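You operate a simulated robot arm through the tools that you are given. There is no shell and no other tool.

The job below is to be done with a simulated two-armed robot. You get a single attempt, and the scene is never put back.

TASK
Pick up the blue rail gauge with one hand, pass it to the other hand and put it on the left stand top. Set down upright: blue rail gauge.
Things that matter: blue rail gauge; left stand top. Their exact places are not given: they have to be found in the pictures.

It is judged by the outcome, as a careful person would: the job done as asked, and still so three seconds after it is handed in. It fails if anything else is knocked over, pushed out of place, dropped, spilled or broken.

THE ROBOT
Two 7-joint arms with two-finger parallel grippers on one trunk, on a base that moves. Base frame: it is fixed to the floor where the robot stands at the start and does not move with it; the origin is under the middle of the robot, x ahead of it, y to its left, z up; the surface under the hand at the start is at about z = 0.85. Lengths are in m, angles in degrees, forces in N, time in s.
The left shoulder is at the start at [0.07, 0.13, 1.187], the right one opposite. With the tool pointing down near the work surface each hand reaches from about 0.2 to 0.52 m from the robot's upright axis, wherever it stands, measured 20 degrees to its own side. Places, roughly: left stand top [-2.6, -1.3, 0.8]. Payload 1.57 kg a hand.
The tool frame of a hand sits at the grasp point between the pads (the TCP): z along the fingers, y along the line on which they close. The tips reach 0.03 m beyond it. The gripper opens to 0.08 m. The fingers are 0.017 m wide and 0.012 m thick; the gripper's body (0.04 by 0.082 m) begins 0.08 m behind the TCP.
Orientation is told as [roll, pitch, yaw] about the base's x, y, z axes, in that order, counted from this pose: with the fingers straight down and closing along the base's y, the tool's x points along the base's -x, its y along +y and its z along -z.

THE INTERFACE
- The arms move only by the tool play_rows. It takes "left_increments", "right_increments" or both (then of equal length, played together; a hand with none holds still); each is a list that holds one entry, the list of rows, each a list of 7 numbers: the turn, a rotation vector about the tool's x, y, z in units of 60 degrees (1.0 is 60 degrees), then the shift along the tool's x, y, z in units of 300 mm (1.0 is 300 mm), then the gripper command, from -1 (shut) to 1 (fully open), values between in proportion. In form: [[[ax, ay, az, dx, dy, dz, gripper], ...]]. A call has 1 to 20 rows; each row is the pose to reach, as a shift and turn from the pose commanded when the call began, along the tool's axes at that moment. A call with a number of a shift or a turn outside -1 to 1 is refused whole. Rows are played at 5 a second. More than 0.05 m and 8.6 degrees between two rows, or a gripper value outside its range, and nothing of the call is played. Where a pose cannot be reached the arm comes as near as it can. A force on the tool above 40 N (or 10 N above the force at the start of the call, whichever is more), or a blocked arm, ends the call early, and 0.2 s more pass. Each finger travels about 0.108 m/s and halts on what it meets, pressing with about 39 N; the grip force reading is that of the motor and also rises with nothing between the fingers. The clock runs only during rows and for 0.2 s after the last one: add rows that repeat a pose to give the fingers time. The reply holds the time, the measured pose of the TCP, the force on the tool along the base axes, the opening and the grip force, in the units named above and with some noise, with the torque about the TCP (base axes, N m) and any sound that the robot's microphone picked up.
- Cameras (640 x 400 px; columns grow to the right, rows downward): "scene" is now at [0.1211, 0.0233, 1.3969]; the picture's right is [0.31, -0.95, 0.00], its down [-0.73, -0.24, -0.64] and it looks along [0.61, 0.20, -0.77] (base axes); focal length 288 px, centre (320, 200). "left" rides on the left gripper at [0.072, 0.007, -0.122] in its tool frame; the picture's right is [-0.09, 1.00, 0.00], its down [-0.84, -0.08, -0.54] and it looks along [-0.54, -0.05, 0.84] (tool axes); focal length 238 px, centre (320, 200). "right" rides on the right gripper at [0.072, -0.007, -0.122] in its tool frame; the picture's right is [0.09, 1.00, 0.00], its down [-0.84, 0.08, -0.54] and it looks along [-0.54, 0.05, 0.84] (tool axes); focal length 238 px, centre (320, 200).
- camera(camera): a new picture of that camera. It takes no simulated time.
- lift_body(by): slides the trunk up (or, below 0, down) by that many m; the arms and the scene camera ride with it, the base frame stays. It gives what a move gives, with no picture.
- base_move(legs): drives the robot by 1 to 6 legs, each [ahead, left, turn to the left] in m, m and degrees, along the robot's own axes; the way and the turn of a leg run together, so that a leg with both is an arc; at most 1.5 m and 180 degrees a leg. The arms and the cameras ride along, it lands a little off, and it stops where it bumps. It gives what a move gives.
- pan_tilt(pan, tilt): turns the head with the scene camera to pan (to the left, within 86 degrees either way) and tilt (down, from -29 to 69), counted from straight ahead of the robot. It gives what a move gives.
- point_at(camera, pixels): for up to 12 pixels [column, row] of the newest picture of that camera ("zoom" is the newest enlarged one), the place [x, y, z] in the base frame of the surface seen there, good to about 0.002 m. It takes no simulated time.
- close_up(camera, box): a new picture of the part [left, top, right, bottom] of that camera's present view, enlarged. It takes no simulated time.
- finish_job(): hands the job in; it is judged then, once.

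Open the grippers and draw the arms clear of the work before you hand the job in, unless the task says otherwise.

The tools are called after "Emit:" as name(argument=value, ...) on one line, values as JSON. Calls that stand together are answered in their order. play_rows: Moves the arms, as the interface text tells. Its arguments: {"type":"object","properties":{"left_increments":{"type":"array","items":{"type":"array","items":{"type":"array","items":{"type":"number"}}}},"right_increments":{"type":"array","items":{"type":"array","items":{"type":"array","items":{"type":"number"}}}}},"required":[]} The other tools are called the same way: lift_body (by) moves the trunk up or down; base_move (legs) drives the base; pan_tilt (pan, tilt) turns the head that bears the scene camera; camera (camera) takes a picture; point_at (camera, pixels) gives the place of the surface under pixels of a picture; close_up (camera, box) takes an enlarged picture of a part of a camera's view; finish_job () hands the job in.

At the start:

```text
time_s: 0.0
left_position: [0.3776, 0.2367, 1.0508]
left_ee_rot: [-0.1, 0.0, 0.1]
left_wrist_force: [0.5, -0.4, -0.6]
left_ft_torque: [-0.02, 0.01, 0.01]
left_grip_width: 0.0801
left_finger_force: 0.1
right_position: [0.3497, -0.121, 1.0511]
right_ee_rot: [0.0, 0.0, 0.0]
right_wrist_force: [-0.2, 0.0, -0.1]
right_ft_torque: [0.0, 0.01, -0.02]
right_grip_width: 0.0798
right_finger_force: 0.0
trunk travel left (down, up): [-0.825, 0.115]
robot x, y, heading: [0.0007, 0.0007, 0.0]
head pan, tilt (commanded): [17.9, 50.4]
```

scene: 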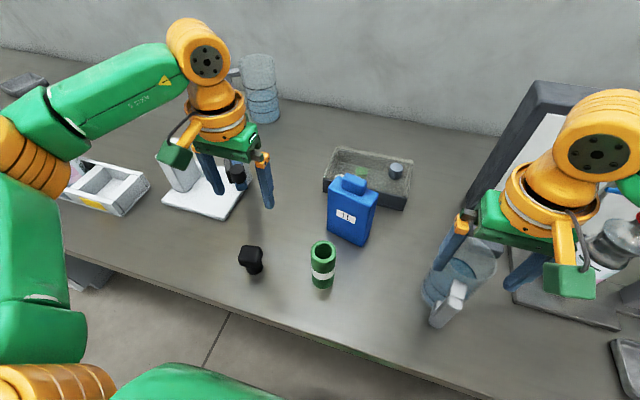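
right: 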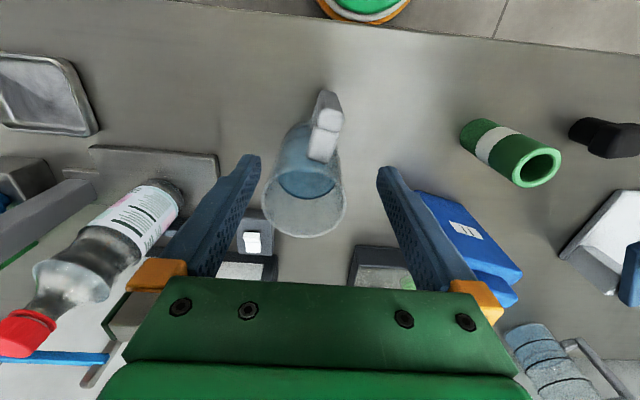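
left: 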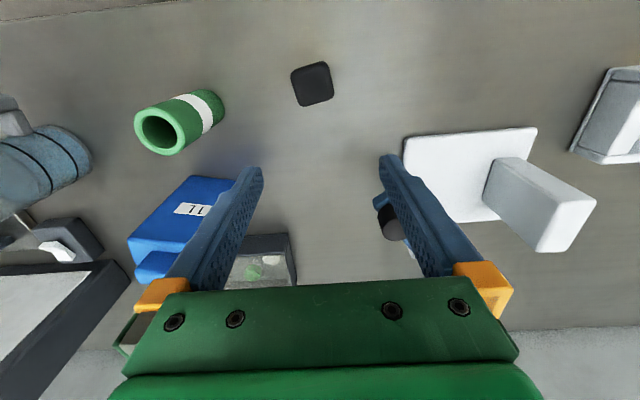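

The scene picture shows a blue flat block with a label at about (352, 210), likely the rail gauge. I'll enlarge that region and look for other blue things.

Emit:
close_up(camera="scene", box=[280, 140, 440, 260])

Emit:
close_up(camera="left", box=[80, 60, 320, 300])

Emit:
point_at(camera="scene", pixels=[[352, 182], [346, 215], [333, 184], [375, 200], [330, 232], [360, 245], [370, 225], [323, 250], [250, 255], [352, 265], [350, 178], [390, 185]])

```text
3.33 times, centred on (360, 200) of scene
```

zoom: 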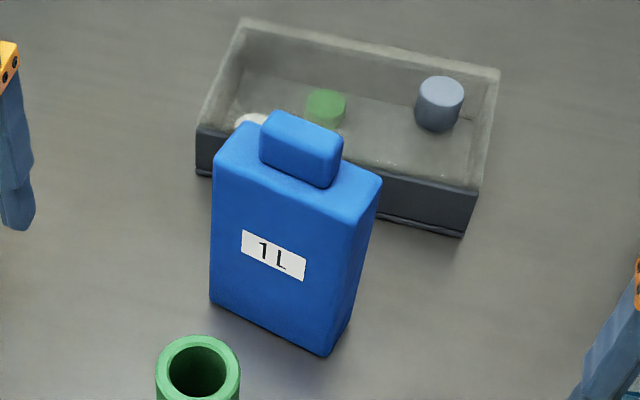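

```text
1.67 times, centred on (200, 180) of left
```

zoom: 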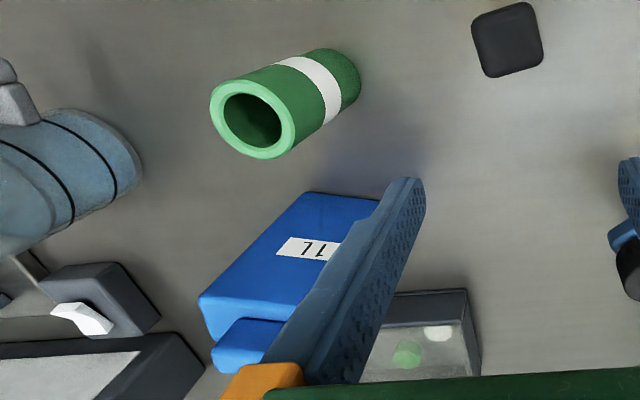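

```text
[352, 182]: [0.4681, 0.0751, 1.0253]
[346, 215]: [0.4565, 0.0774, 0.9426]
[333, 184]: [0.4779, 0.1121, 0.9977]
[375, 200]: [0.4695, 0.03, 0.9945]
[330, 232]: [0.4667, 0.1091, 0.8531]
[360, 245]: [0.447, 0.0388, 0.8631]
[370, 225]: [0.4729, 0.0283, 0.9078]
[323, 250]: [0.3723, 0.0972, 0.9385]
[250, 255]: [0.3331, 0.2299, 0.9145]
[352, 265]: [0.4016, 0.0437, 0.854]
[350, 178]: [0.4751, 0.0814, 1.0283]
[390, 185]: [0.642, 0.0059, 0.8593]
```

The blue block is a canister labelled "1L", so it may not be the gauge. There are other blue bits: near (235, 175) in scene by the left finger, and at the right side. I'll enlarge those.

Emit:
close_up(camera="scene", box=[50, 120, 290, 290])

Emit:
close_up(camera="left", box=[340, 100, 640, 300])

Emit:
close_up(camera="right", box=[0, 130, 240, 400])

Emit:
close_up(camera="scene", box=[400, 60, 640, 400])

```text
2.35 times, centred on (170, 205) of scene
```

zoom: 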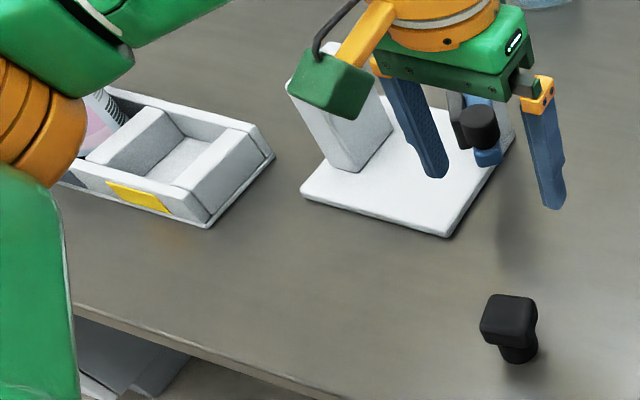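

```text
2.00 times, centred on (490, 200) of left
```

zoom: 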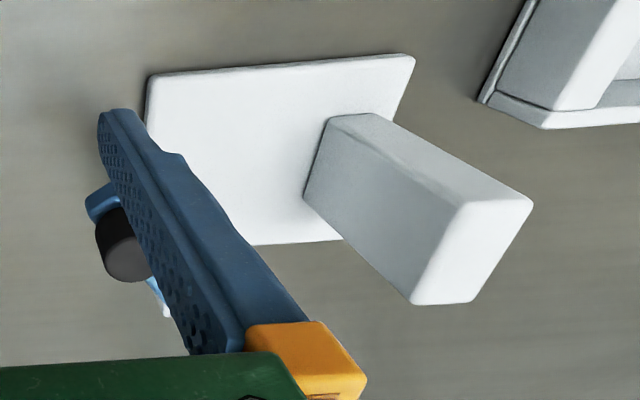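

```text
1.48 times, centred on (120, 265) of right
```

zoom: 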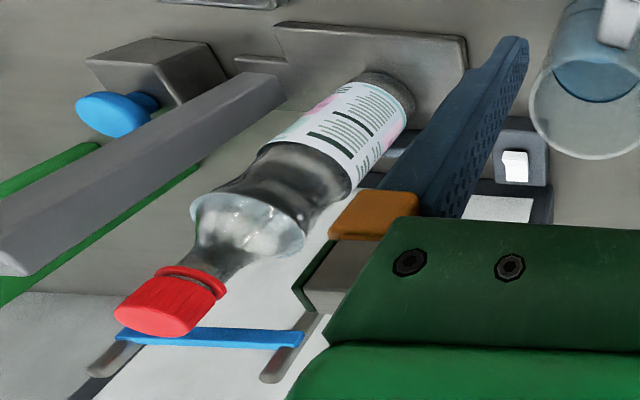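

```text
1.18 times, centred on (520, 230) of scene
```

zoom: 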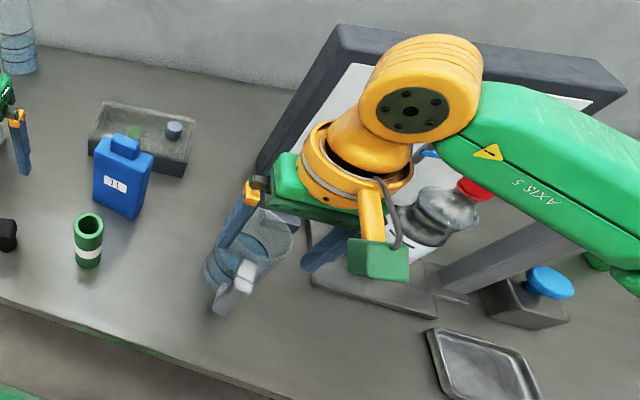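

Several blue candidates: the canister, a blue piece near the left finger, a blue knob, and a blue strip across two grey rods at the right. I'll turn the head to see the right and left parts of the bench better.

Emit:
pan_tilt(pan=-25, tilt=40)

Emit:
camera(camera="scene")

Emit:
pan_tilt(pan=40, tilt=35)

Emit:
camera(camera="scene")

```text
time_s: 1.1
left_position: [0.3782, 0.2382, 1.0507]
left_ee_rot: [-0.2, 0.0, 0.2]
left_wrist_force: [0.0, 0.5, 0.5]
left_ft_torque: [0.03, -0.03, -0.02]
left_grip_width: 0.08
left_finger_force: 0.1
right_position: [0.3489, -0.1209, 1.0509]
right_ee_rot: [-0.1, 0.0, -0.1]
right_wrist_force: [0.5, 0.3, -0.6]
right_ft_torque: [0.02, 0.0, 0.01]
right_grip_width: 0.0797
right_finger_force: 0.1
trunk travel left (down, up): [-0.825, 0.115]
robot x, y, heading: [0.0041, 0.0004, -0.0]
head pan, tilt (commanded): [-25.0, 40.0]
```

```text
taken
```

scene: 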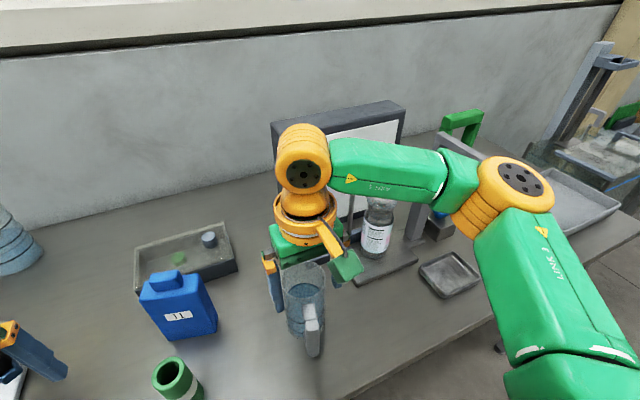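

```text
time_s: 2.5
left_position: [0.3772, 0.238, 1.0498]
left_ee_rot: [-0.1, 0.0, 0.2]
left_wrist_force: [0.8, 0.0, -0.1]
left_ft_torque: [0.01, 0.0, -0.01]
left_grip_width: 0.0801
left_finger_force: 0.0
right_position: [0.3498, -0.1213, 1.0514]
right_ee_rot: [0.1, 0.0, 0.1]
right_wrist_force: [0.5, 0.6, 0.4]
right_ft_torque: [0.03, 0.04, 0.02]
right_grip_width: 0.08
right_finger_force: 0.1
trunk travel left (down, up): [-0.825, 0.115]
robot x, y, heading: [0.0051, 0.0034, -0.1]
head pan, tilt (commanded): [40.0, 35.0]
```

```text
taken
```

scene: 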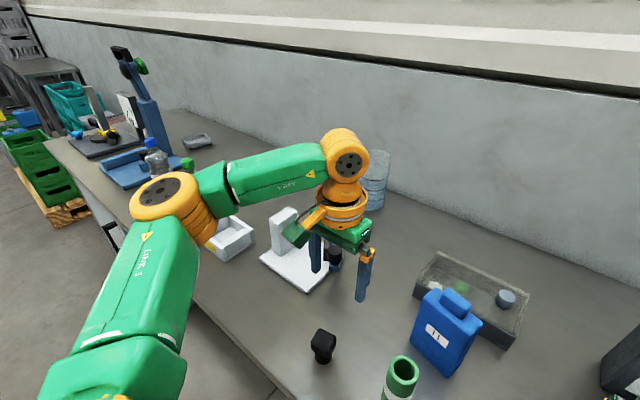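

Behind the left finger at about (335, 258) there is a small black-and-blue piece on the white plate. I'll enlarge it, and the far-left part of the bench.

Emit:
close_up(camera="scene", box=[250, 190, 400, 310])

Emit:
close_up(camera="scene", box=[40, 40, 240, 200])

Emit:
point_at(camera="scene", pixels=[[335, 253], [335, 265], [283, 230], [300, 270], [376, 165], [378, 205], [225, 245], [323, 340], [323, 360]])

```text
3.33 times, centred on (325, 250) of scene
```

zoom: 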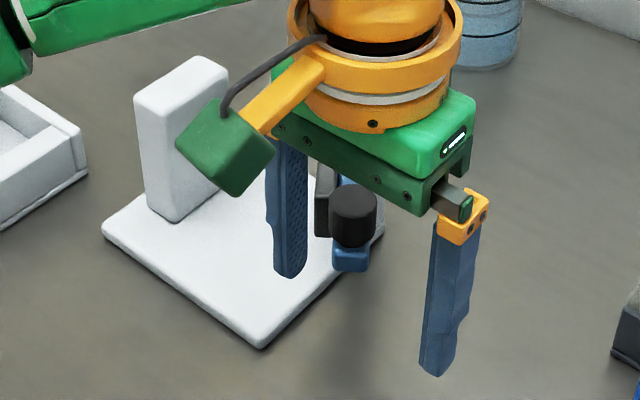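

```text
2.50 times, centred on (140, 120) of scene
```

zoom: 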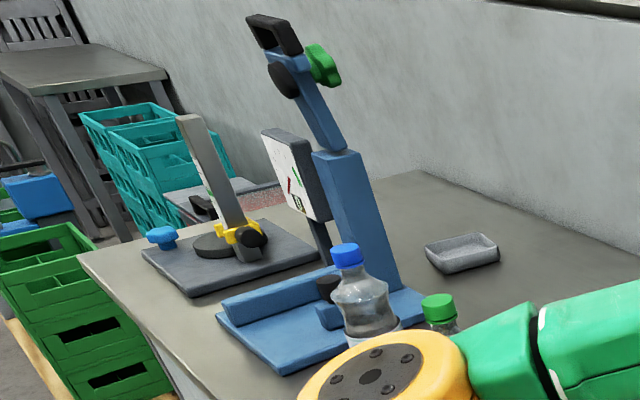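

```text
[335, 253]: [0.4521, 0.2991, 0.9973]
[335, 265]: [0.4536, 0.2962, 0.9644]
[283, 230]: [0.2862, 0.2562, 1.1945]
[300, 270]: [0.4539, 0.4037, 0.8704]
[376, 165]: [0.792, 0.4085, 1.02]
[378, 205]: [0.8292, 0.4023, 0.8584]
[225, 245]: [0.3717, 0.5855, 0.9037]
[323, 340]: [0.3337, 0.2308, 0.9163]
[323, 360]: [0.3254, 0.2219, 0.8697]
```

The piece at (335, 255) sits behind the left hand, partly hidden. I'll raise the left hand by 0.15 m and draw it back a little so the piece is in full view of the cameras.

Emit:
play_rows(left_increments=[[[0, 0, 0, 0.05, 0, -0.12, 1], [0, 0, 0, 0.1, 0, -0.25, 1], [0, 0, 0, 0.15, 0, -0.38, 1], [0, 0, 0, 0.2, 0, -0.5, 1], [0, 0, 0, 0.2, 0, -0.5, 1]]])

Emit:
camera(camera="scene")

Emit:
camera(camera="left")

```text
time_s: 3.7
left_position: [0.3173, 0.2363, 1.1992]
left_ee_rot: [-0.1, 0.0, 0.2]
left_wrist_force: [-0.2, 1.0, -0.4]
left_ft_torque: [-0.01, 0.02, 0.03]
left_grip_width: 0.0799
left_finger_force: 0.1
right_position: [0.3495, -0.1204, 1.0503]
right_ee_rot: [0.0, 0.0, 0.0]
right_wrist_force: [0.1, 0.5, -0.1]
right_ft_torque: [0.01, 0.01, 0.02]
right_grip_width: 0.0801
right_finger_force: 0.0
trunk travel left (down, up): [-0.825, 0.115]
robot x, y, heading: [-0.0005, -0.0006, 0.0]
head pan, tilt (commanded): [40.0, 35.0]
```

```text
taken
```

scene: 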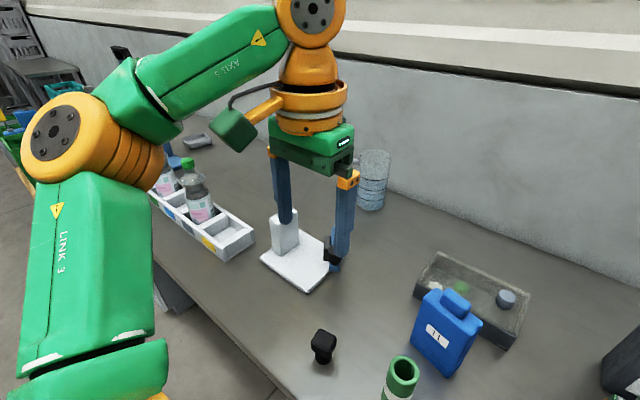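

```text
taken
```

left: 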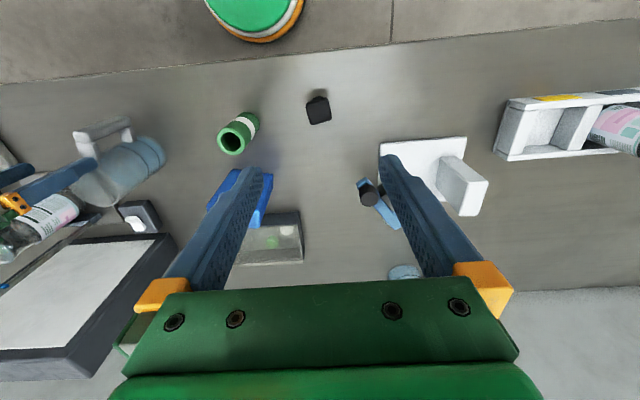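

The small blue piece is now at (370, 195) in the left picture, by the white stand. I'll enlarge there.

Emit:
close_up(camera="left", box=[330, 120, 510, 230])

Emit:
close_up(camera="scene", box=[240, 180, 380, 300])

Emit:
close_up(camera="scene", box=[290, 310, 450, 400])

```text
3.56 times, centred on (420, 175) of left
```

zoom: 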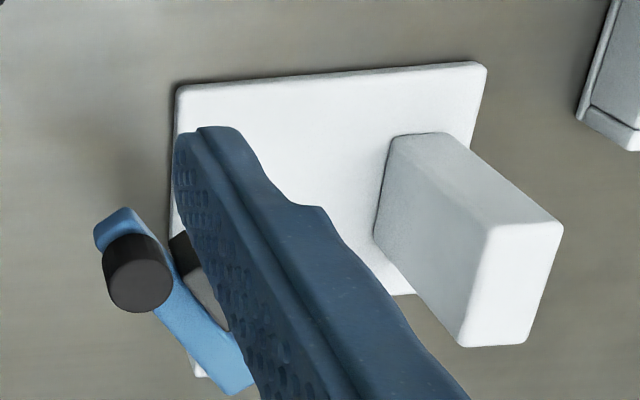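

```text
3.33 times, centred on (310, 240) of scene
```

zoom: 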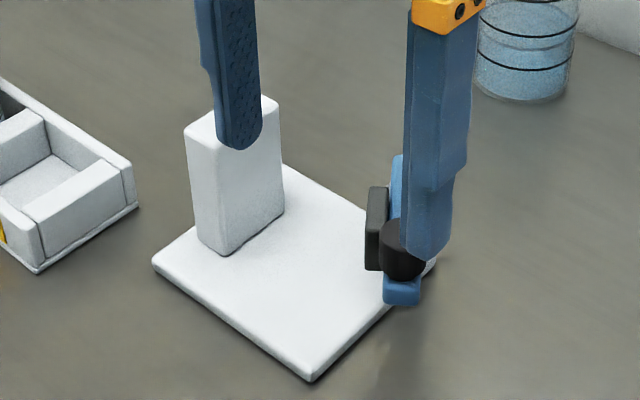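

```text
4.00 times, centred on (370, 355) of scene
```

zoom: 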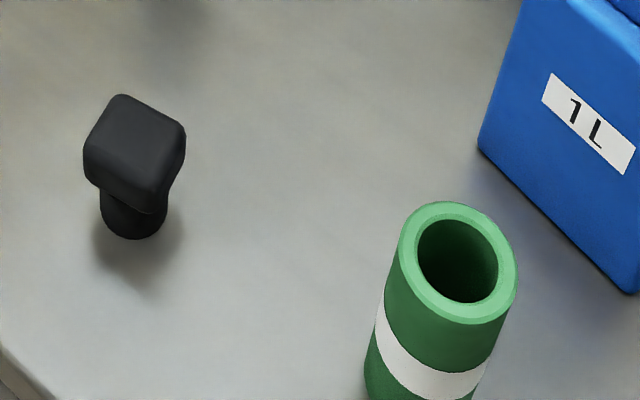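

The piece looks like a blue arm with a black knob next to the white stand, half hidden by the finger. I'll shift the left hand 0.07 m to the left so the piece is between the fingers.

Emit:
play_rows(left_increments=[[[0, 0, 0, 0, 0.12, 0, 1], [0, 0, 0, 0, 0.24, 0, 1], [0, 0, 0, 0, 0.24, 0, 1]]])

Emit:
close_up(camera="left", box=[200, 100, 440, 290])

Emit:
close_up(camera="scene", box=[240, 180, 380, 300])

```text
time_s: 4.5
left_position: [0.3181, 0.3093, 1.2003]
left_ee_rot: [0.0, 0.0, 0.1]
left_wrist_force: [0.3, -0.5, 0.6]
left_ft_torque: [0.01, 0.0, -0.02]
left_grip_width: 0.0803
left_finger_force: 0.1
right_position: [0.3495, -0.1218, 1.0507]
right_ee_rot: [0.0, 0.0, 0.0]
right_wrist_force: [-0.6, -0.4, 0.1]
right_ft_torque: [0.01, 0.0, 0.01]
right_grip_width: 0.0801
right_finger_force: 0.0
trunk travel left (down, up): [-0.825, 0.115]
robot x, y, heading: [0.0008, -0.0019, -0.2]
head pan, tilt (commanded): [40.0, 35.0]
```

```text
2.11 times, centred on (320, 195) of left
```

zoom: 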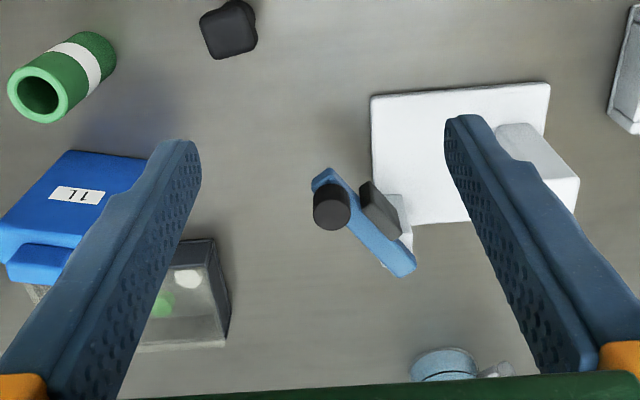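

```text
3.33 times, centred on (310, 240) of scene
```

zoom: 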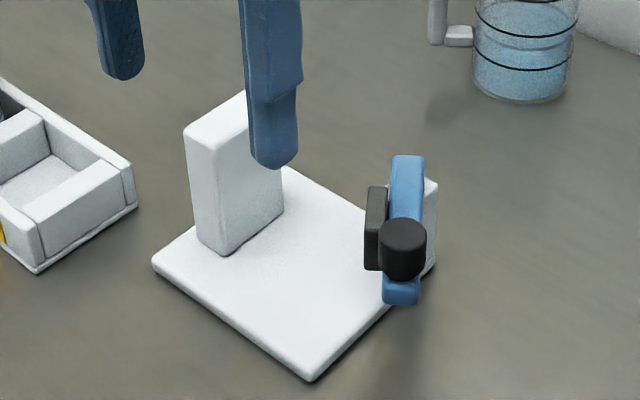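

The blue arm with black knob and pad stands at the plate's right corner. I'll enlarge it more, take its 3D points, and pan far left to see what else is around.

Emit:
close_up(camera="left", box=[300, 160, 400, 240])

Emit:
point_at(camera="zoom", pixels=[[130, 200], [170, 110], [330, 280], [340, 180], [390, 200], [400, 340], [250, 230]])

Emit:
pan_tilt(pan=86, tilt=25)

Emit:
camera(camera="scene")

Emit:
pan_tilt(pan=-86, tilt=25)

Emit:
camera(camera="scene")

```text
5.00 times, centred on (350, 200) of left
```

zoom: 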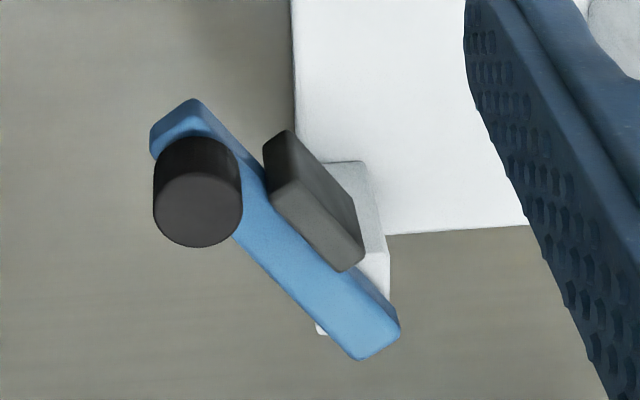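

```text
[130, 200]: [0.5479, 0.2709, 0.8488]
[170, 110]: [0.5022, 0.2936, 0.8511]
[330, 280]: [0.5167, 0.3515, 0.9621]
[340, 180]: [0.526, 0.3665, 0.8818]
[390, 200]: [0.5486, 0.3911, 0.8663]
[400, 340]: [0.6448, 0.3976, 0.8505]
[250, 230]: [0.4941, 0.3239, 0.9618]
```

```text
time_s: 5.6
left_position: [0.3188, 0.31, 1.1995]
left_ee_rot: [-0.1, 0.0, 0.1]
left_wrist_force: [-0.3, 0.5, 0.4]
left_ft_torque: [-0.01, -0.03, 0.03]
left_grip_width: 0.0801
left_finger_force: 0.0
right_position: [0.3498, -0.1211, 1.0505]
right_ee_rot: [0.0, -0.1, 0.0]
right_wrist_force: [0.0, -0.2, 0.9]
right_ft_torque: [-0.01, 0.0, 0.0]
right_grip_width: 0.08
right_finger_force: 0.1
trunk travel left (down, up): [-0.825, 0.115]
robot x, y, heading: [0.001, -0.0007, 0.0]
head pan, tilt (commanded): [85.9, 25.0]
```

```text
taken
```

scene: 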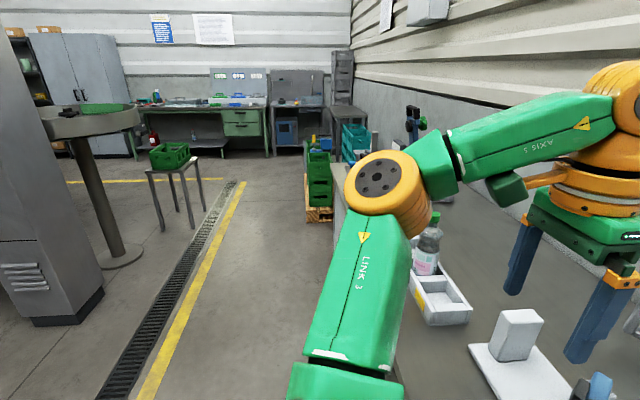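

```text
time_s: 8.2
left_position: [0.3176, 0.31, 1.1994]
left_ee_rot: [-0.1, 0.0, 0.2]
left_wrist_force: [0.3, -0.7, -0.4]
left_ft_torque: [-0.02, -0.01, 0.02]
left_grip_width: 0.08
left_finger_force: 0.0
right_position: [0.3509, -0.1219, 1.0522]
right_ee_rot: [0.0, 0.1, 0.0]
right_wrist_force: [0.1, 0.3, -1.5]
right_ft_torque: [-0.03, 0.01, 0.02]
right_grip_width: 0.0801
right_finger_force: 0.1
trunk travel left (down, up): [-0.825, 0.115]
robot x, y, heading: [-0.0005, 0.0036, 0.0]
head pan, tilt (commanded): [-85.9, 25.0]
```

```text
taken
```

scene: 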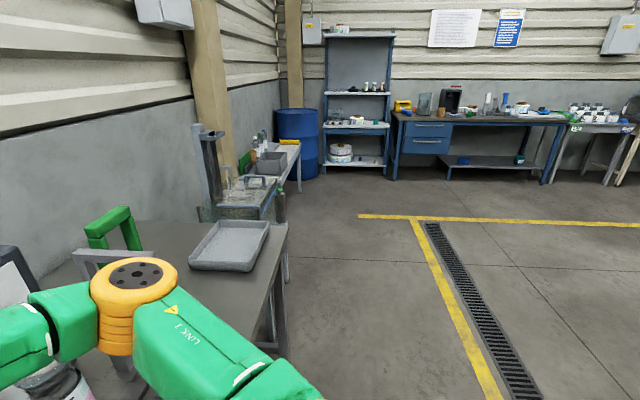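

Nothing else obviously a gauge on the sides. Next I look at the blue strip by the frame on the right of the bench: raise the right hand 0.12 m and view it with the scene camera.

Emit:
play_rows(right_increments=[[[0, 0, 0, 0.05, 0, -0.12, 1], [0, 0, 0, 0.1, 0, -0.25, 1], [0, 0, 0, 0.15, 0, -0.38, 1], [0, 0, 0, 0.2, 0, -0.5, 1], [0, 0, 0, 0.2, 0, -0.5, 1]]])

Emit:
pan_tilt(pan=-25, tilt=35)

Emit:
camera(camera="scene")

Emit:
camera(camera="right")

```text
time_s: 9.4
left_position: [0.3182, 0.31, 1.199]
left_ee_rot: [-0.2, 0.1, 0.2]
left_wrist_force: [1.0, 0.5, 0.5]
left_ft_torque: [0.02, 0.03, 0.01]
left_grip_width: 0.0802
left_finger_force: 0.0
right_position: [0.2883, -0.1216, 1.2012]
right_ee_rot: [-0.1, 0.0, 0.0]
right_wrist_force: [0.1, -0.3, 0.0]
right_ft_torque: [0.0, 0.01, 0.0]
right_grip_width: 0.08
right_finger_force: 0.1
trunk travel left (down, up): [-0.825, 0.115]
robot x, y, heading: [0.0009, -0.0003, -0.1]
head pan, tilt (commanded): [-85.9, 25.0]
```

```text
time_s: 10.7
left_position: [0.3178, 0.3094, 1.2001]
left_ee_rot: [-0.1, -0.1, 0.2]
left_wrist_force: [-0.6, -1.1, 0.1]
left_ft_torque: [-0.02, 0.0, -0.02]
left_grip_width: 0.08
left_finger_force: 0.0
right_position: [0.2897, -0.1214, 1.2017]
right_ee_rot: [0.0, 0.0, 0.0]
right_wrist_force: [-0.1, -1.3, -0.7]
right_ft_torque: [0.02, -0.01, 0.02]
right_grip_width: 0.0798
right_finger_force: 0.0
trunk travel left (down, up): [-0.825, 0.115]
robot x, y, heading: [0.0006, 0.0003, -0.1]
head pan, tilt (commanded): [-25.0, 35.0]
```

```text
taken
```

scene: 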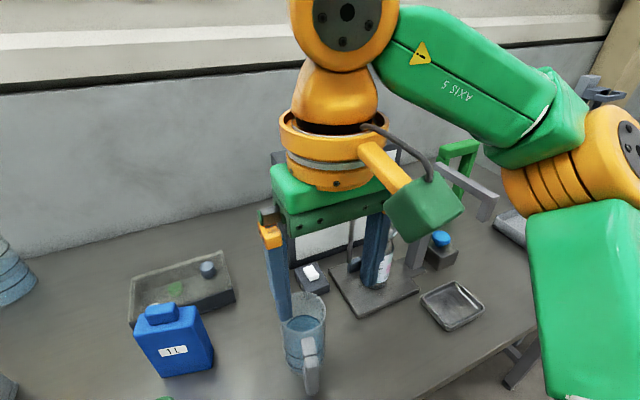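

```text
taken
```

right: 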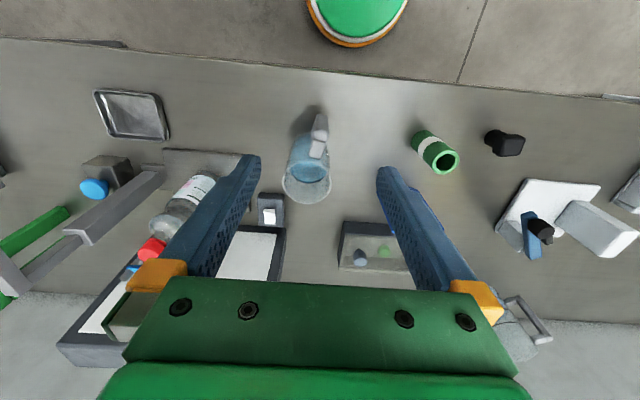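

The right view shows the white stand at (550, 220) with the blue bar and black knob. I'll enlarge it, and also the frame on the right.

Emit:
close_up(camera="right", box=[470, 160, 640, 280])

Emit:
close_up(camera="right", box=[40, 120, 300, 380])

Emit:
close_up(camera="scene", box=[270, 120, 520, 340])

```text
3.33 times, centred on (555, 220) of right
```

zoom: 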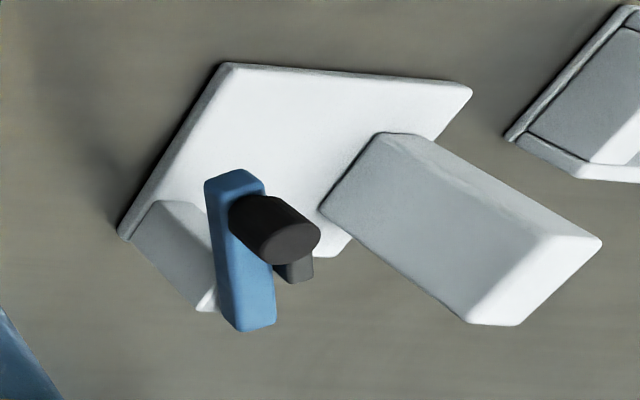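

```text
1.54 times, centred on (170, 250) of right
```

zoom: 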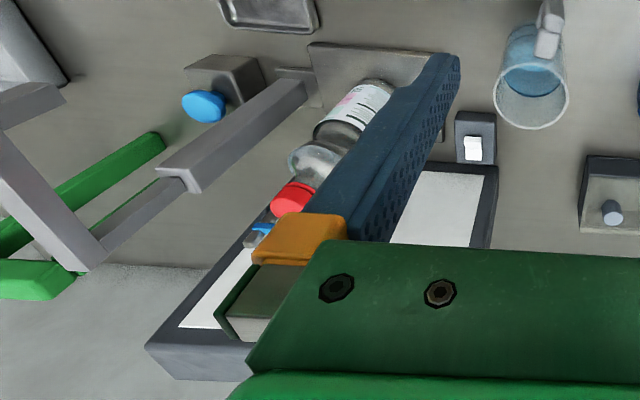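

```text
1.82 times, centred on (395, 230) of scene
```

zoom: 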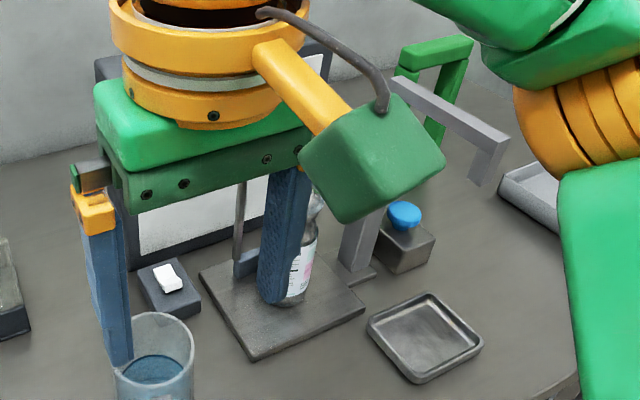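

None of these is clearly a rail gauge, so I want to see the rest of the room, including the destination stand. I'll back off 0.35 m from the bench (arms raised) and then turn in place to the right to look behind.

Emit:
base_move(legs=[[-0.35, 0, 0]])

Emit:
pan_tilt(pan=0, tilt=35)

Emit:
camera(camera="scene")

```text
time_s: 12.9
left_position: [-0.0228, 0.3104, 1.1987]
left_ee_rot: [-0.1, 0.0, 0.1]
left_wrist_force: [0.1, -0.5, 0.6]
left_ft_torque: [0.01, 0.04, 0.0]
left_grip_width: 0.0802
left_finger_force: 0.1
right_position: [-0.0532, -0.1202, 1.2005]
right_ee_rot: [0.1, 0.1, -0.1]
right_wrist_force: [0.4, 0.7, -0.4]
right_ft_torque: [0.02, 0.04, -0.01]
right_grip_width: 0.08
right_finger_force: 0.1
trunk travel left (down, up): [-0.825, 0.115]
robot x, y, heading: [-0.3434, -0.0003, -0.3]
head pan, tilt (commanded): [-25.0, 35.0]
```

```text
time_s: 13.8
left_position: [-0.0266, 0.3097, 1.1994]
left_ee_rot: [0.0, 0.0, 0.0]
left_wrist_force: [0.9, 0.3, 0.4]
left_ft_torque: [-0.02, -0.03, 0.0]
left_grip_width: 0.0799
left_finger_force: 0.1
right_position: [-0.0556, -0.1209, 1.2007]
right_ee_rot: [0.0, -0.1, -0.1]
right_wrist_force: [-0.5, -0.5, -0.7]
right_ft_torque: [0.01, 0.02, 0.01]
right_grip_width: 0.08
right_finger_force: 0.1
trunk travel left (down, up): [-0.825, 0.115]
robot x, y, heading: [-0.346, 0.0012, -0.3]
head pan, tilt (commanded): [0.0, 35.0]
```

```text
taken
```

scene: 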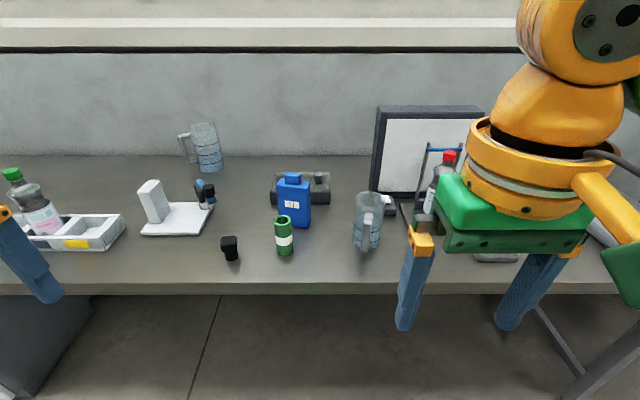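

I've backed off and the bench is clear of the hands. Now I turn 90 degrees to the right and pan to look towards the stand area.

Emit:
base_move(legs=[[0, 0, -90]])

Emit:
pan_tilt(pan=-60, tilt=25)

Emit:
camera(camera="scene")

```text
time_s: 18.0
left_position: [-0.0306, -0.3145, 1.1988]
left_ee_rot: [-0.1, -0.1, -89.3]
left_wrist_force: [0.0, -0.4, 0.2]
left_ft_torque: [0.0, 0.01, 0.04]
left_grip_width: 0.08
left_finger_force: 0.1
right_position: [-0.4622, -0.2905, 1.2002]
right_ee_rot: [0.0, 0.0, -89.4]
right_wrist_force: [0.3, 0.1, 0.0]
right_ft_torque: [-0.04, 0.0, 0.0]
right_grip_width: 0.08
right_finger_force: 0.0
trunk travel left (down, up): [-0.825, 0.115]
robot x, y, heading: [-0.3418, -0.0015, -89.6]
head pan, tilt (commanded): [0.0, 35.0]
```

```text
time_s: 19.3
left_position: [-0.0308, -0.3155, 1.1987]
left_ee_rot: [-0.1, 0.0, -89.3]
left_wrist_force: [0.0, 0.2, -0.4]
left_ft_torque: [-0.02, 0.02, 0.04]
left_grip_width: 0.0799
left_finger_force: 0.1
right_position: [-0.4625, -0.2898, 1.2013]
right_ee_rot: [0.0, 0.1, -89.5]
right_wrist_force: [-0.5, 0.2, -0.1]
right_ft_torque: [-0.01, -0.01, 0.0]
right_grip_width: 0.08
right_finger_force: 0.2
trunk travel left (down, up): [-0.825, 0.115]
robot x, y, heading: [-0.3439, 0.002, -89.6]
head pan, tilt (commanded): [-60.0, 25.0]
```

```text
taken
```

scene: 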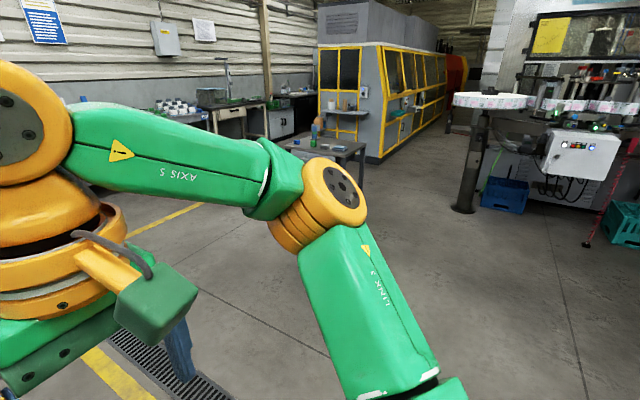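

A small table with items is at about (335, 145), and machinery is to the right. I'll enlarge and measure it.

Emit:
close_up(camera="scene", box=[260, 90, 400, 180])

Emit:
point_at(camera="scene", pixels=[[335, 146], [330, 142], [480, 100], [580, 145], [620, 130]])

Emit:
close_up(camera="scene", box=[440, 0, 640, 240])

```text
4.44 times, centred on (330, 135) of scene
```

zoom: 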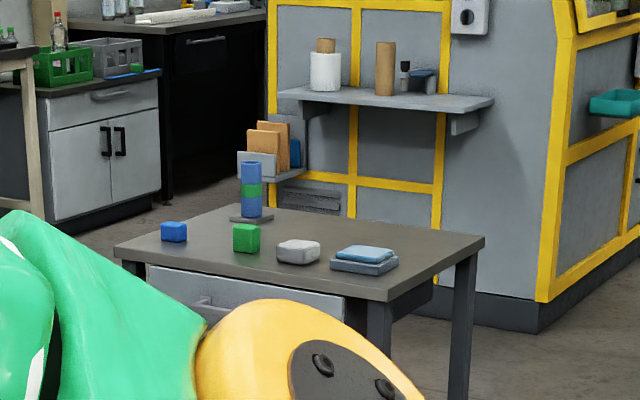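

```text
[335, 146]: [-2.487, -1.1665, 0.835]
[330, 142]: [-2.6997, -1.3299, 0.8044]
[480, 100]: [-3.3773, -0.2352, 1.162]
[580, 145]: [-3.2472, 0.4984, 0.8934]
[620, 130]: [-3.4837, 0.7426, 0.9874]
```

```text
1.67 times, centred on (540, 120) of scene
```

zoom: 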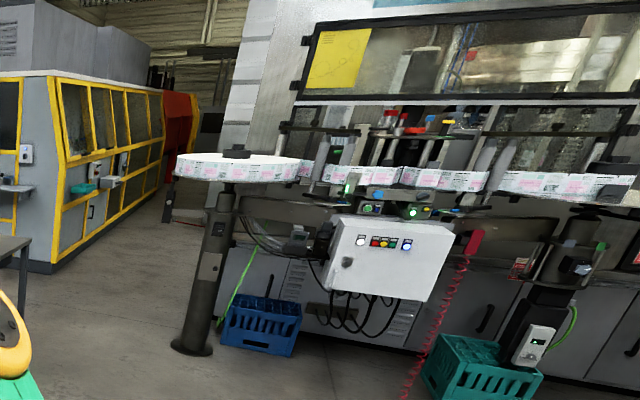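

The small table with cubes at roughly [-2.6, -1.3, 0.8] is the left stand. This is a bottling line, so a "rail gauge" is a guide-rail setting block marked with the bottle size: the blue "1L" block with the grip on top. I'll turn back to the bench to pick it up.

Emit:
base_move(legs=[[0, 0, 89.6], [0.3, 0, 0]])

Emit:
pan_tilt(pan=10, tilt=45)

Emit:
camera(camera="scene")

Emit:
close_up(camera="scene", box=[240, 120, 440, 260])

```text
time_s: 25.1
left_position: [0.2747, 0.301, 1.1997]
left_ee_rot: [0.0, -0.1, -0.8]
left_wrist_force: [-0.4, 0.3, -0.1]
left_ft_torque: [-0.03, -0.01, -0.06]
left_grip_width: 0.0799
left_finger_force: 0.1
right_position: [0.2382, -0.1292, 1.2015]
right_ee_rot: [0.0, 0.0, -0.9]
right_wrist_force: [0.2, -1.0, 0.1]
right_ft_torque: [0.01, 0.0, 0.0]
right_grip_width: 0.08
right_finger_force: 0.0
trunk travel left (down, up): [-0.825, 0.115]
robot x, y, heading: [-0.0461, -0.0041, -1.1]
head pan, tilt (commanded): [-60.0, 25.0]
```

```text
time_s: 26.5
left_position: [0.2782, 0.2998, 1.2002]
left_ee_rot: [0.0, 0.0, -0.7]
left_wrist_force: [0.8, 0.7, -0.5]
left_ft_torque: [0.0, -0.01, 0.02]
left_grip_width: 0.0804
left_finger_force: 0.0
right_position: [0.2412, -0.132, 1.1999]
right_ee_rot: [0.0, 0.0, -0.9]
right_wrist_force: [0.3, 0.3, 0.1]
right_ft_torque: [0.01, 0.0, 0.01]
right_grip_width: 0.0797
right_finger_force: 0.1
trunk travel left (down, up): [-0.825, 0.115]
robot x, y, heading: [-0.0468, -0.0074, -0.9]
head pan, tilt (commanded): [10.0, 45.0]
```

```text
taken
```

scene: 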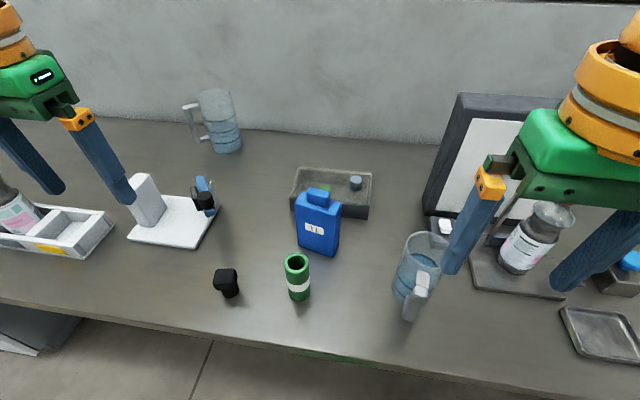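

```text
2.86 times, centred on (340, 190) of scene
```

zoom: 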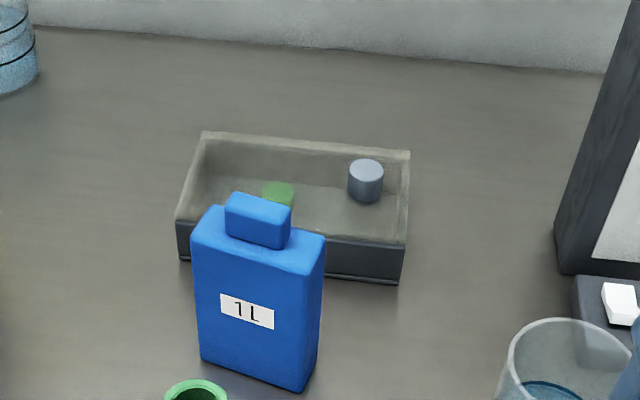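

The 1L gauge is at about (318, 222) in the scene. I'll measure its faces, edges, and its neighbours from the enlargement.

Emit:
point_at(camera="zoom", pixels=[[200, 245], [205, 340], [296, 280], [290, 370], [250, 310], [318, 260], [314, 340], [210, 215], [312, 240], [260, 210], [230, 235], [284, 245]])

Emit:
point_at(camera="scene", pixels=[[297, 258], [297, 285], [286, 262], [309, 265], [420, 240], [410, 310], [425, 285], [355, 212], [300, 205], [227, 275], [200, 200], [448, 225]])

```text
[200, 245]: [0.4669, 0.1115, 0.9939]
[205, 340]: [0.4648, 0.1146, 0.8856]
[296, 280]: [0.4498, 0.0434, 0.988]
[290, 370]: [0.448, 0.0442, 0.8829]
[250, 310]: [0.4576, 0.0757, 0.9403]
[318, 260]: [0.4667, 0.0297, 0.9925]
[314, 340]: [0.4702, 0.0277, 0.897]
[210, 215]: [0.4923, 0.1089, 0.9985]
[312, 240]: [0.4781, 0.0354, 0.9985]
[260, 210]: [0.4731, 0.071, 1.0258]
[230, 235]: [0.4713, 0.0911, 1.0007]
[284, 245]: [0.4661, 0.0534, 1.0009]
```

```text
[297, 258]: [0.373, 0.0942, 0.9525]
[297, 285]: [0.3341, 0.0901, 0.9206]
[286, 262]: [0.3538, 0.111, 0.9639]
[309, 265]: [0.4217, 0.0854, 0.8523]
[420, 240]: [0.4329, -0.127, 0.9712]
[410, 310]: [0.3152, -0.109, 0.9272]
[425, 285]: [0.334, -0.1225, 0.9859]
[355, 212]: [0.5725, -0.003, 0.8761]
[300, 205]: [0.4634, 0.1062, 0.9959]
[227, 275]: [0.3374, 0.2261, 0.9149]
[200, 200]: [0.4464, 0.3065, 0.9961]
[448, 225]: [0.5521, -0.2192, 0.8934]
```

I need the back edge to know the thickness. I'll sample the rear edges of the body and of the grip on top.

Emit:
close_up(camera="scene", box=[285, 180, 355, 260])

Emit:
camera(camera="right")

Emit:
camera(camera="left")

```text
5.00 times, centred on (320, 220) of scene
```

zoom: 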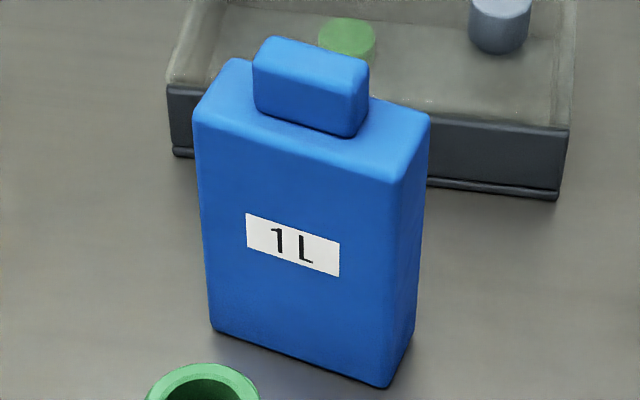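

```text
taken
```

right: 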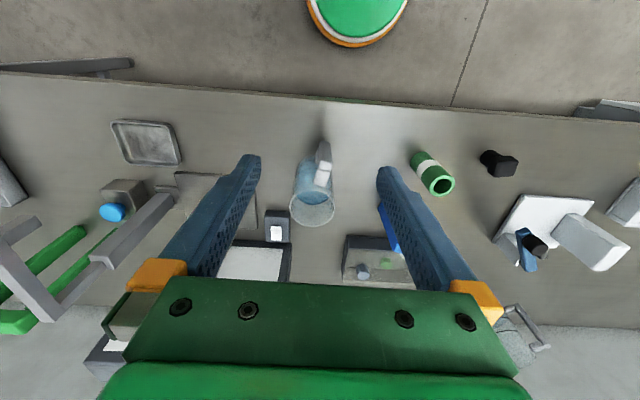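

```text
taken
```

left: 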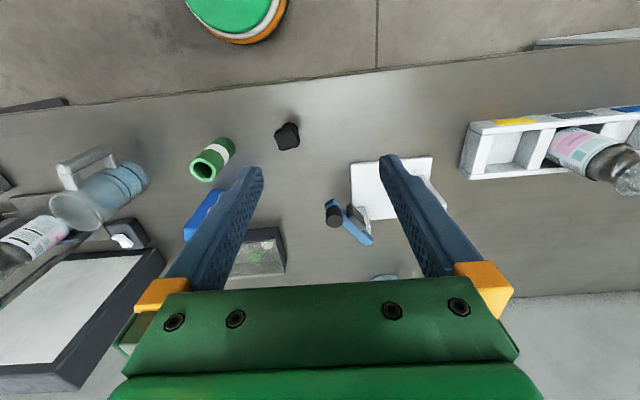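

The zoom shows the top face and the grip clearly; I sample rear corners at (425, 118), (235, 65), the grip's rear edge (275, 42)–(362, 62), and the right face rear edge (425, 150)–(412, 320).

Emit:
point_at(camera="zoom", pixels=[[424, 119], [235, 64], [244, 75], [275, 44], [360, 64], [350, 100], [262, 62], [424, 160], [411, 320], [400, 180], [200, 120], [388, 105]])

```text
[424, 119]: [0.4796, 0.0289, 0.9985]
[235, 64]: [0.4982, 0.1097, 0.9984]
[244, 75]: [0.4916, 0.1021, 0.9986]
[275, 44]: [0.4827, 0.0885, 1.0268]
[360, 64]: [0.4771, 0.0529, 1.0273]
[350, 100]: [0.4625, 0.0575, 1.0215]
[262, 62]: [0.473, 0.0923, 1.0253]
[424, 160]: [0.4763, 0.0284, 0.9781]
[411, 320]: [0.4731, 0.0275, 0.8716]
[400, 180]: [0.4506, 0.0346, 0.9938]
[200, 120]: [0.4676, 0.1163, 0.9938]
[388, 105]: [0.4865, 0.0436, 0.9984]
```

Gauge: centre ≈ (0.476, 0.071), width axis at ≈76° from x (0.085 wide), 0.04 thick, body z 0.85–0.9985, grip to 1.027. I'll use the right hand from above across the 0.04 m thickness; first shift the base left and slightly forward so the gauge is comfortably in its reach.

Emit:
base_move(legs=[[0.05, 0.13, 0.9]])

```text
time_s: 27.9
left_position: [0.3221, 0.4318, 1.2016]
left_ee_rot: [0.2, -0.1, 0.1]
left_wrist_force: [-0.2, 0.5, -0.9]
left_ft_torque: [0.0, 0.0, 0.01]
left_grip_width: 0.0801
left_finger_force: 0.0
right_position: [0.2928, -0.0002, 1.2004]
right_ee_rot: [0.1, -0.1, -0.1]
right_wrist_force: [-0.8, 0.2, 0.1]
right_ft_torque: [0.02, 0.01, -0.01]
right_grip_width: 0.08
right_finger_force: 0.0
trunk travel left (down, up): [-0.825, 0.115]
robot x, y, heading: [0.0081, 0.1248, -0.0]
head pan, tilt (commanded): [10.0, 45.0]
```

The right hand is at (0.293, 0.000, 1.200) with yaw 0. I turn it +60° in yaw at this height first, to see whether the wrist follows.

Emit:
play_rows(right_increments=[[[0, 0, -0.125, 0, 0, 0, 1], [0, 0, -0.25, 0, 0, 0, 1], [0, 0, -0.375, 0, 0, 0, 1], [0, 0, -0.5, 0, 0, 0, 1], [0, 0, -0.625, 0, 0, 0, 1], [0, 0, -0.75, 0, 0, 0, 1], [0, 0, -0.875, 0, 0, 0, 1], [0, 0, -1.0, 0, 0, 0, 1], [0, 0, -1.0, 0, 0, 0, 1]]])

```text
time_s: 29.9
left_position: [0.3241, 0.4354, 1.1993]
left_ee_rot: [0.0, 0.1, 0.1]
left_wrist_force: [-0.6, 0.2, 0.8]
left_ft_torque: [0.0, 0.0, -0.04]
left_grip_width: 0.0801
left_finger_force: 0.2
right_position: [0.2949, 0.0035, 1.2004]
right_ee_rot: [-0.1, 0.0, 59.9]
right_wrist_force: [0.0, 0.5, 0.0]
right_ft_torque: [0.02, 0.01, -0.02]
right_grip_width: 0.08
right_finger_force: 0.1
trunk travel left (down, up): [-0.825, 0.115]
robot x, y, heading: [0.0076, 0.1257, -0.0]
head pan, tilt (commanded): [10.0, 45.0]
```

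The wrist follows. Now the remaining 16.4° of yaw and the shift over the gauge to (0.473, 0.062) at the same height.

Emit:
play_rows(right_increments=[[[0, 0, -0.055, -0.0931, -0.0836, 0, 1], [0, 0, -0.109, -0.1861, -0.1672, 0, 1], [0, 0, -0.164, -0.2792, -0.2508, 0, 1], [0, 0, -0.218, -0.3722, -0.3344, 0, 1], [0, 0, -0.273, -0.4653, -0.418, 0, 1], [0, 0, -0.273, -0.4653, -0.418, 0, 1]]])

Emit:
camera(camera="right")

Emit:
camera(camera="scene")

```text
time_s: 31.3
left_position: [0.3231, 0.4342, 1.2]
left_ee_rot: [0.1, -0.1, 0.1]
left_wrist_force: [-0.2, 0.0, -0.4]
left_ft_torque: [0.02, 0.03, -0.02]
left_grip_width: 0.0804
left_finger_force: 0.1
right_position: [0.3177, 0.0877, 1.1436]
right_ee_rot: [0.1, 0.0, 76.2]
right_wrist_force: [0.8, -0.5, 0.5]
right_ft_torque: [0.0, 0.0, 0.02]
right_grip_width: 0.08
right_finger_force: 0.1
right hand out of reach, approached as far as the arm can: row 1, 2, 3, 4, 5, 6
trunk travel left (down, up): [-0.825, 0.115]
robot x, y, heading: [0.0015, 0.1241, 0.2]
head pan, tilt (commanded): [10.0, 45.0]
```

```text
taken
```

right: 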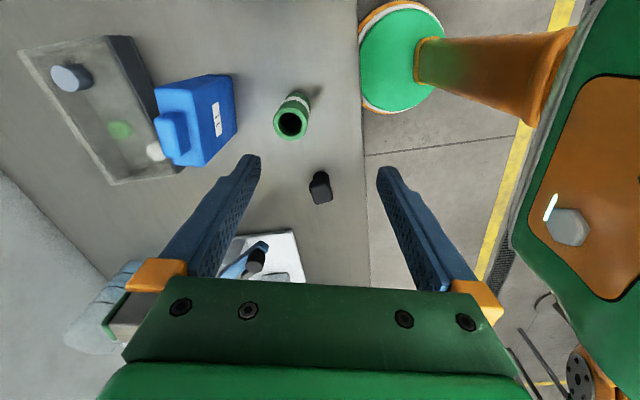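

```text
taken
```

scene: 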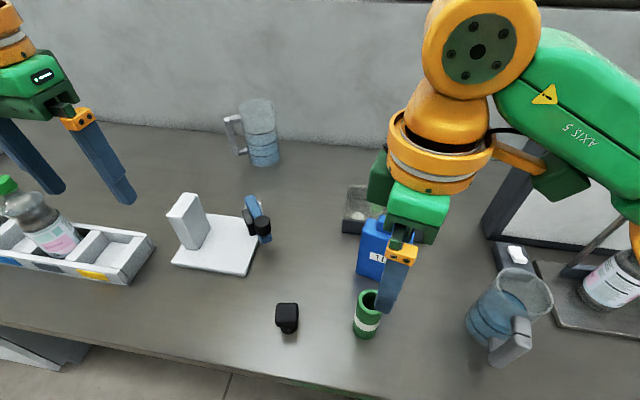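

At that height the arm cannot reach so far; it stopped at (0.318, 0.088, 1.144). Raising the trunk by 0.1 m will give reach over the gauge with clearance.

Emit:
lift_body(by=0.1)

Emit:
play_rows(right_increments=[[[0, 0, 0, 0, 0, 0, 1], [0, 0, 0, 0, 0, 0, 1]]])

```text
time_s: 32.6
left_position: [0.3227, 0.4352, 1.2985]
left_ee_rot: [0.0, 0.0, 0.0]
left_wrist_force: [0.1, -0.9, -0.1]
left_ft_torque: [-0.02, -0.03, -0.01]
left_grip_width: 0.0801
left_finger_force: 0.0
right_position: [0.3203, 0.0864, 1.2434]
right_ee_rot: [0.1, 0.0, 76.3]
right_wrist_force: [0.0, 0.1, -0.3]
right_ft_torque: [-0.01, -0.01, -0.04]
right_grip_width: 0.0799
right_finger_force: 0.1
trunk travel left (down, up): [-0.925, 0.015]
robot x, y, heading: [0.0016, 0.1255, 0.0]
head pan, tilt (commanded): [10.0, 45.0]
```

```text
time_s: 33.2
left_position: [0.3226, 0.435, 1.2989]
left_ee_rot: [0.0, -0.1, 0.1]
left_wrist_force: [0.2, 0.1, -0.6]
left_ft_torque: [0.01, -0.01, 0.0]
left_grip_width: 0.08
left_finger_force: 0.0
right_position: [0.3201, 0.0872, 1.2435]
right_ee_rot: [0.0, 0.0, 76.3]
right_wrist_force: [-0.1, -0.8, -0.1]
right_ft_torque: [0.01, -0.01, 0.01]
right_grip_width: 0.08
right_finger_force: 0.0
trunk travel left (down, up): [-0.925, 0.015]
robot x, y, heading: [0.0053, 0.1222, -0.3]
head pan, tilt (commanded): [10.0, 45.0]
```

The commanded pose equals the present one: (0.320, 0.087, 1.2435). I go down to z = 1.09 and then across over the gauge, tips staying above its 1.027 top.

Emit:
play_rows(right_increments=[[[0, 0, 0, 0, 0, 0.16, 1], [0, 0, 0, 0, 0, 0.32, 1], [0, 0, 0, 0, 0, 0.48, 1], [0, 0, 0, -0.01, -0.129, 0.5117, 1], [0, 0, 0, -0.019, -0.258, 0.5117, 1], [0, 0, 0, -0.028, -0.387, 0.5117, 1], [0, 0, 0, -0.038, -0.5157, 0.5117, 1], [0, 0, 0, -0.038, -0.5157, 0.5117, 1]]])

Emit:
camera(camera="right")

Emit:
camera(camera="scene")

```text
time_s: 35.0
left_position: [0.3237, 0.4337, 1.2991]
left_ee_rot: [0.0, 0.1, 0.0]
left_wrist_force: [-0.1, 0.6, -1.2]
left_ft_torque: [-0.01, 0.03, -0.01]
left_grip_width: 0.0799
left_finger_force: 0.0
right_position: [0.3267, 0.0832, 1.095]
right_ee_rot: [0.0, 0.0, 76.1]
right_wrist_force: [-0.3, 0.0, -0.1]
right_ft_torque: [0.05, -0.03, 0.01]
right_grip_width: 0.0802
right_finger_force: 0.1
right hand out of reach, approached as far as the arm can: row 4, 5, 6, 7, 8
trunk travel left (down, up): [-0.925, 0.015]
robot x, y, heading: [0.0065, 0.1225, -0.1]
head pan, tilt (commanded): [10.0, 45.0]
```

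```text
taken
```

right: 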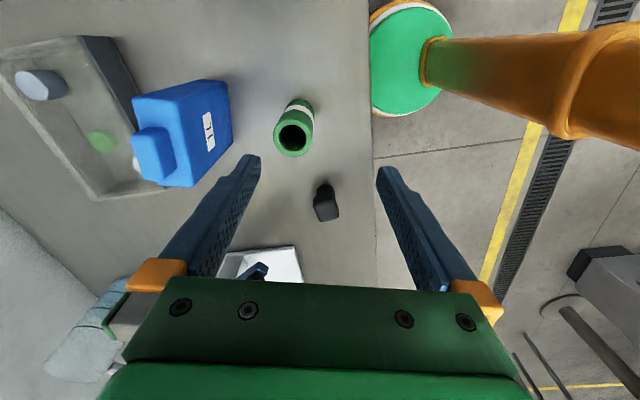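

```text
taken
```

scene: 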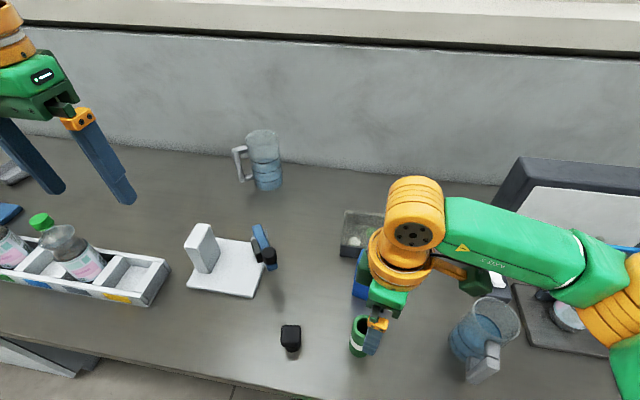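

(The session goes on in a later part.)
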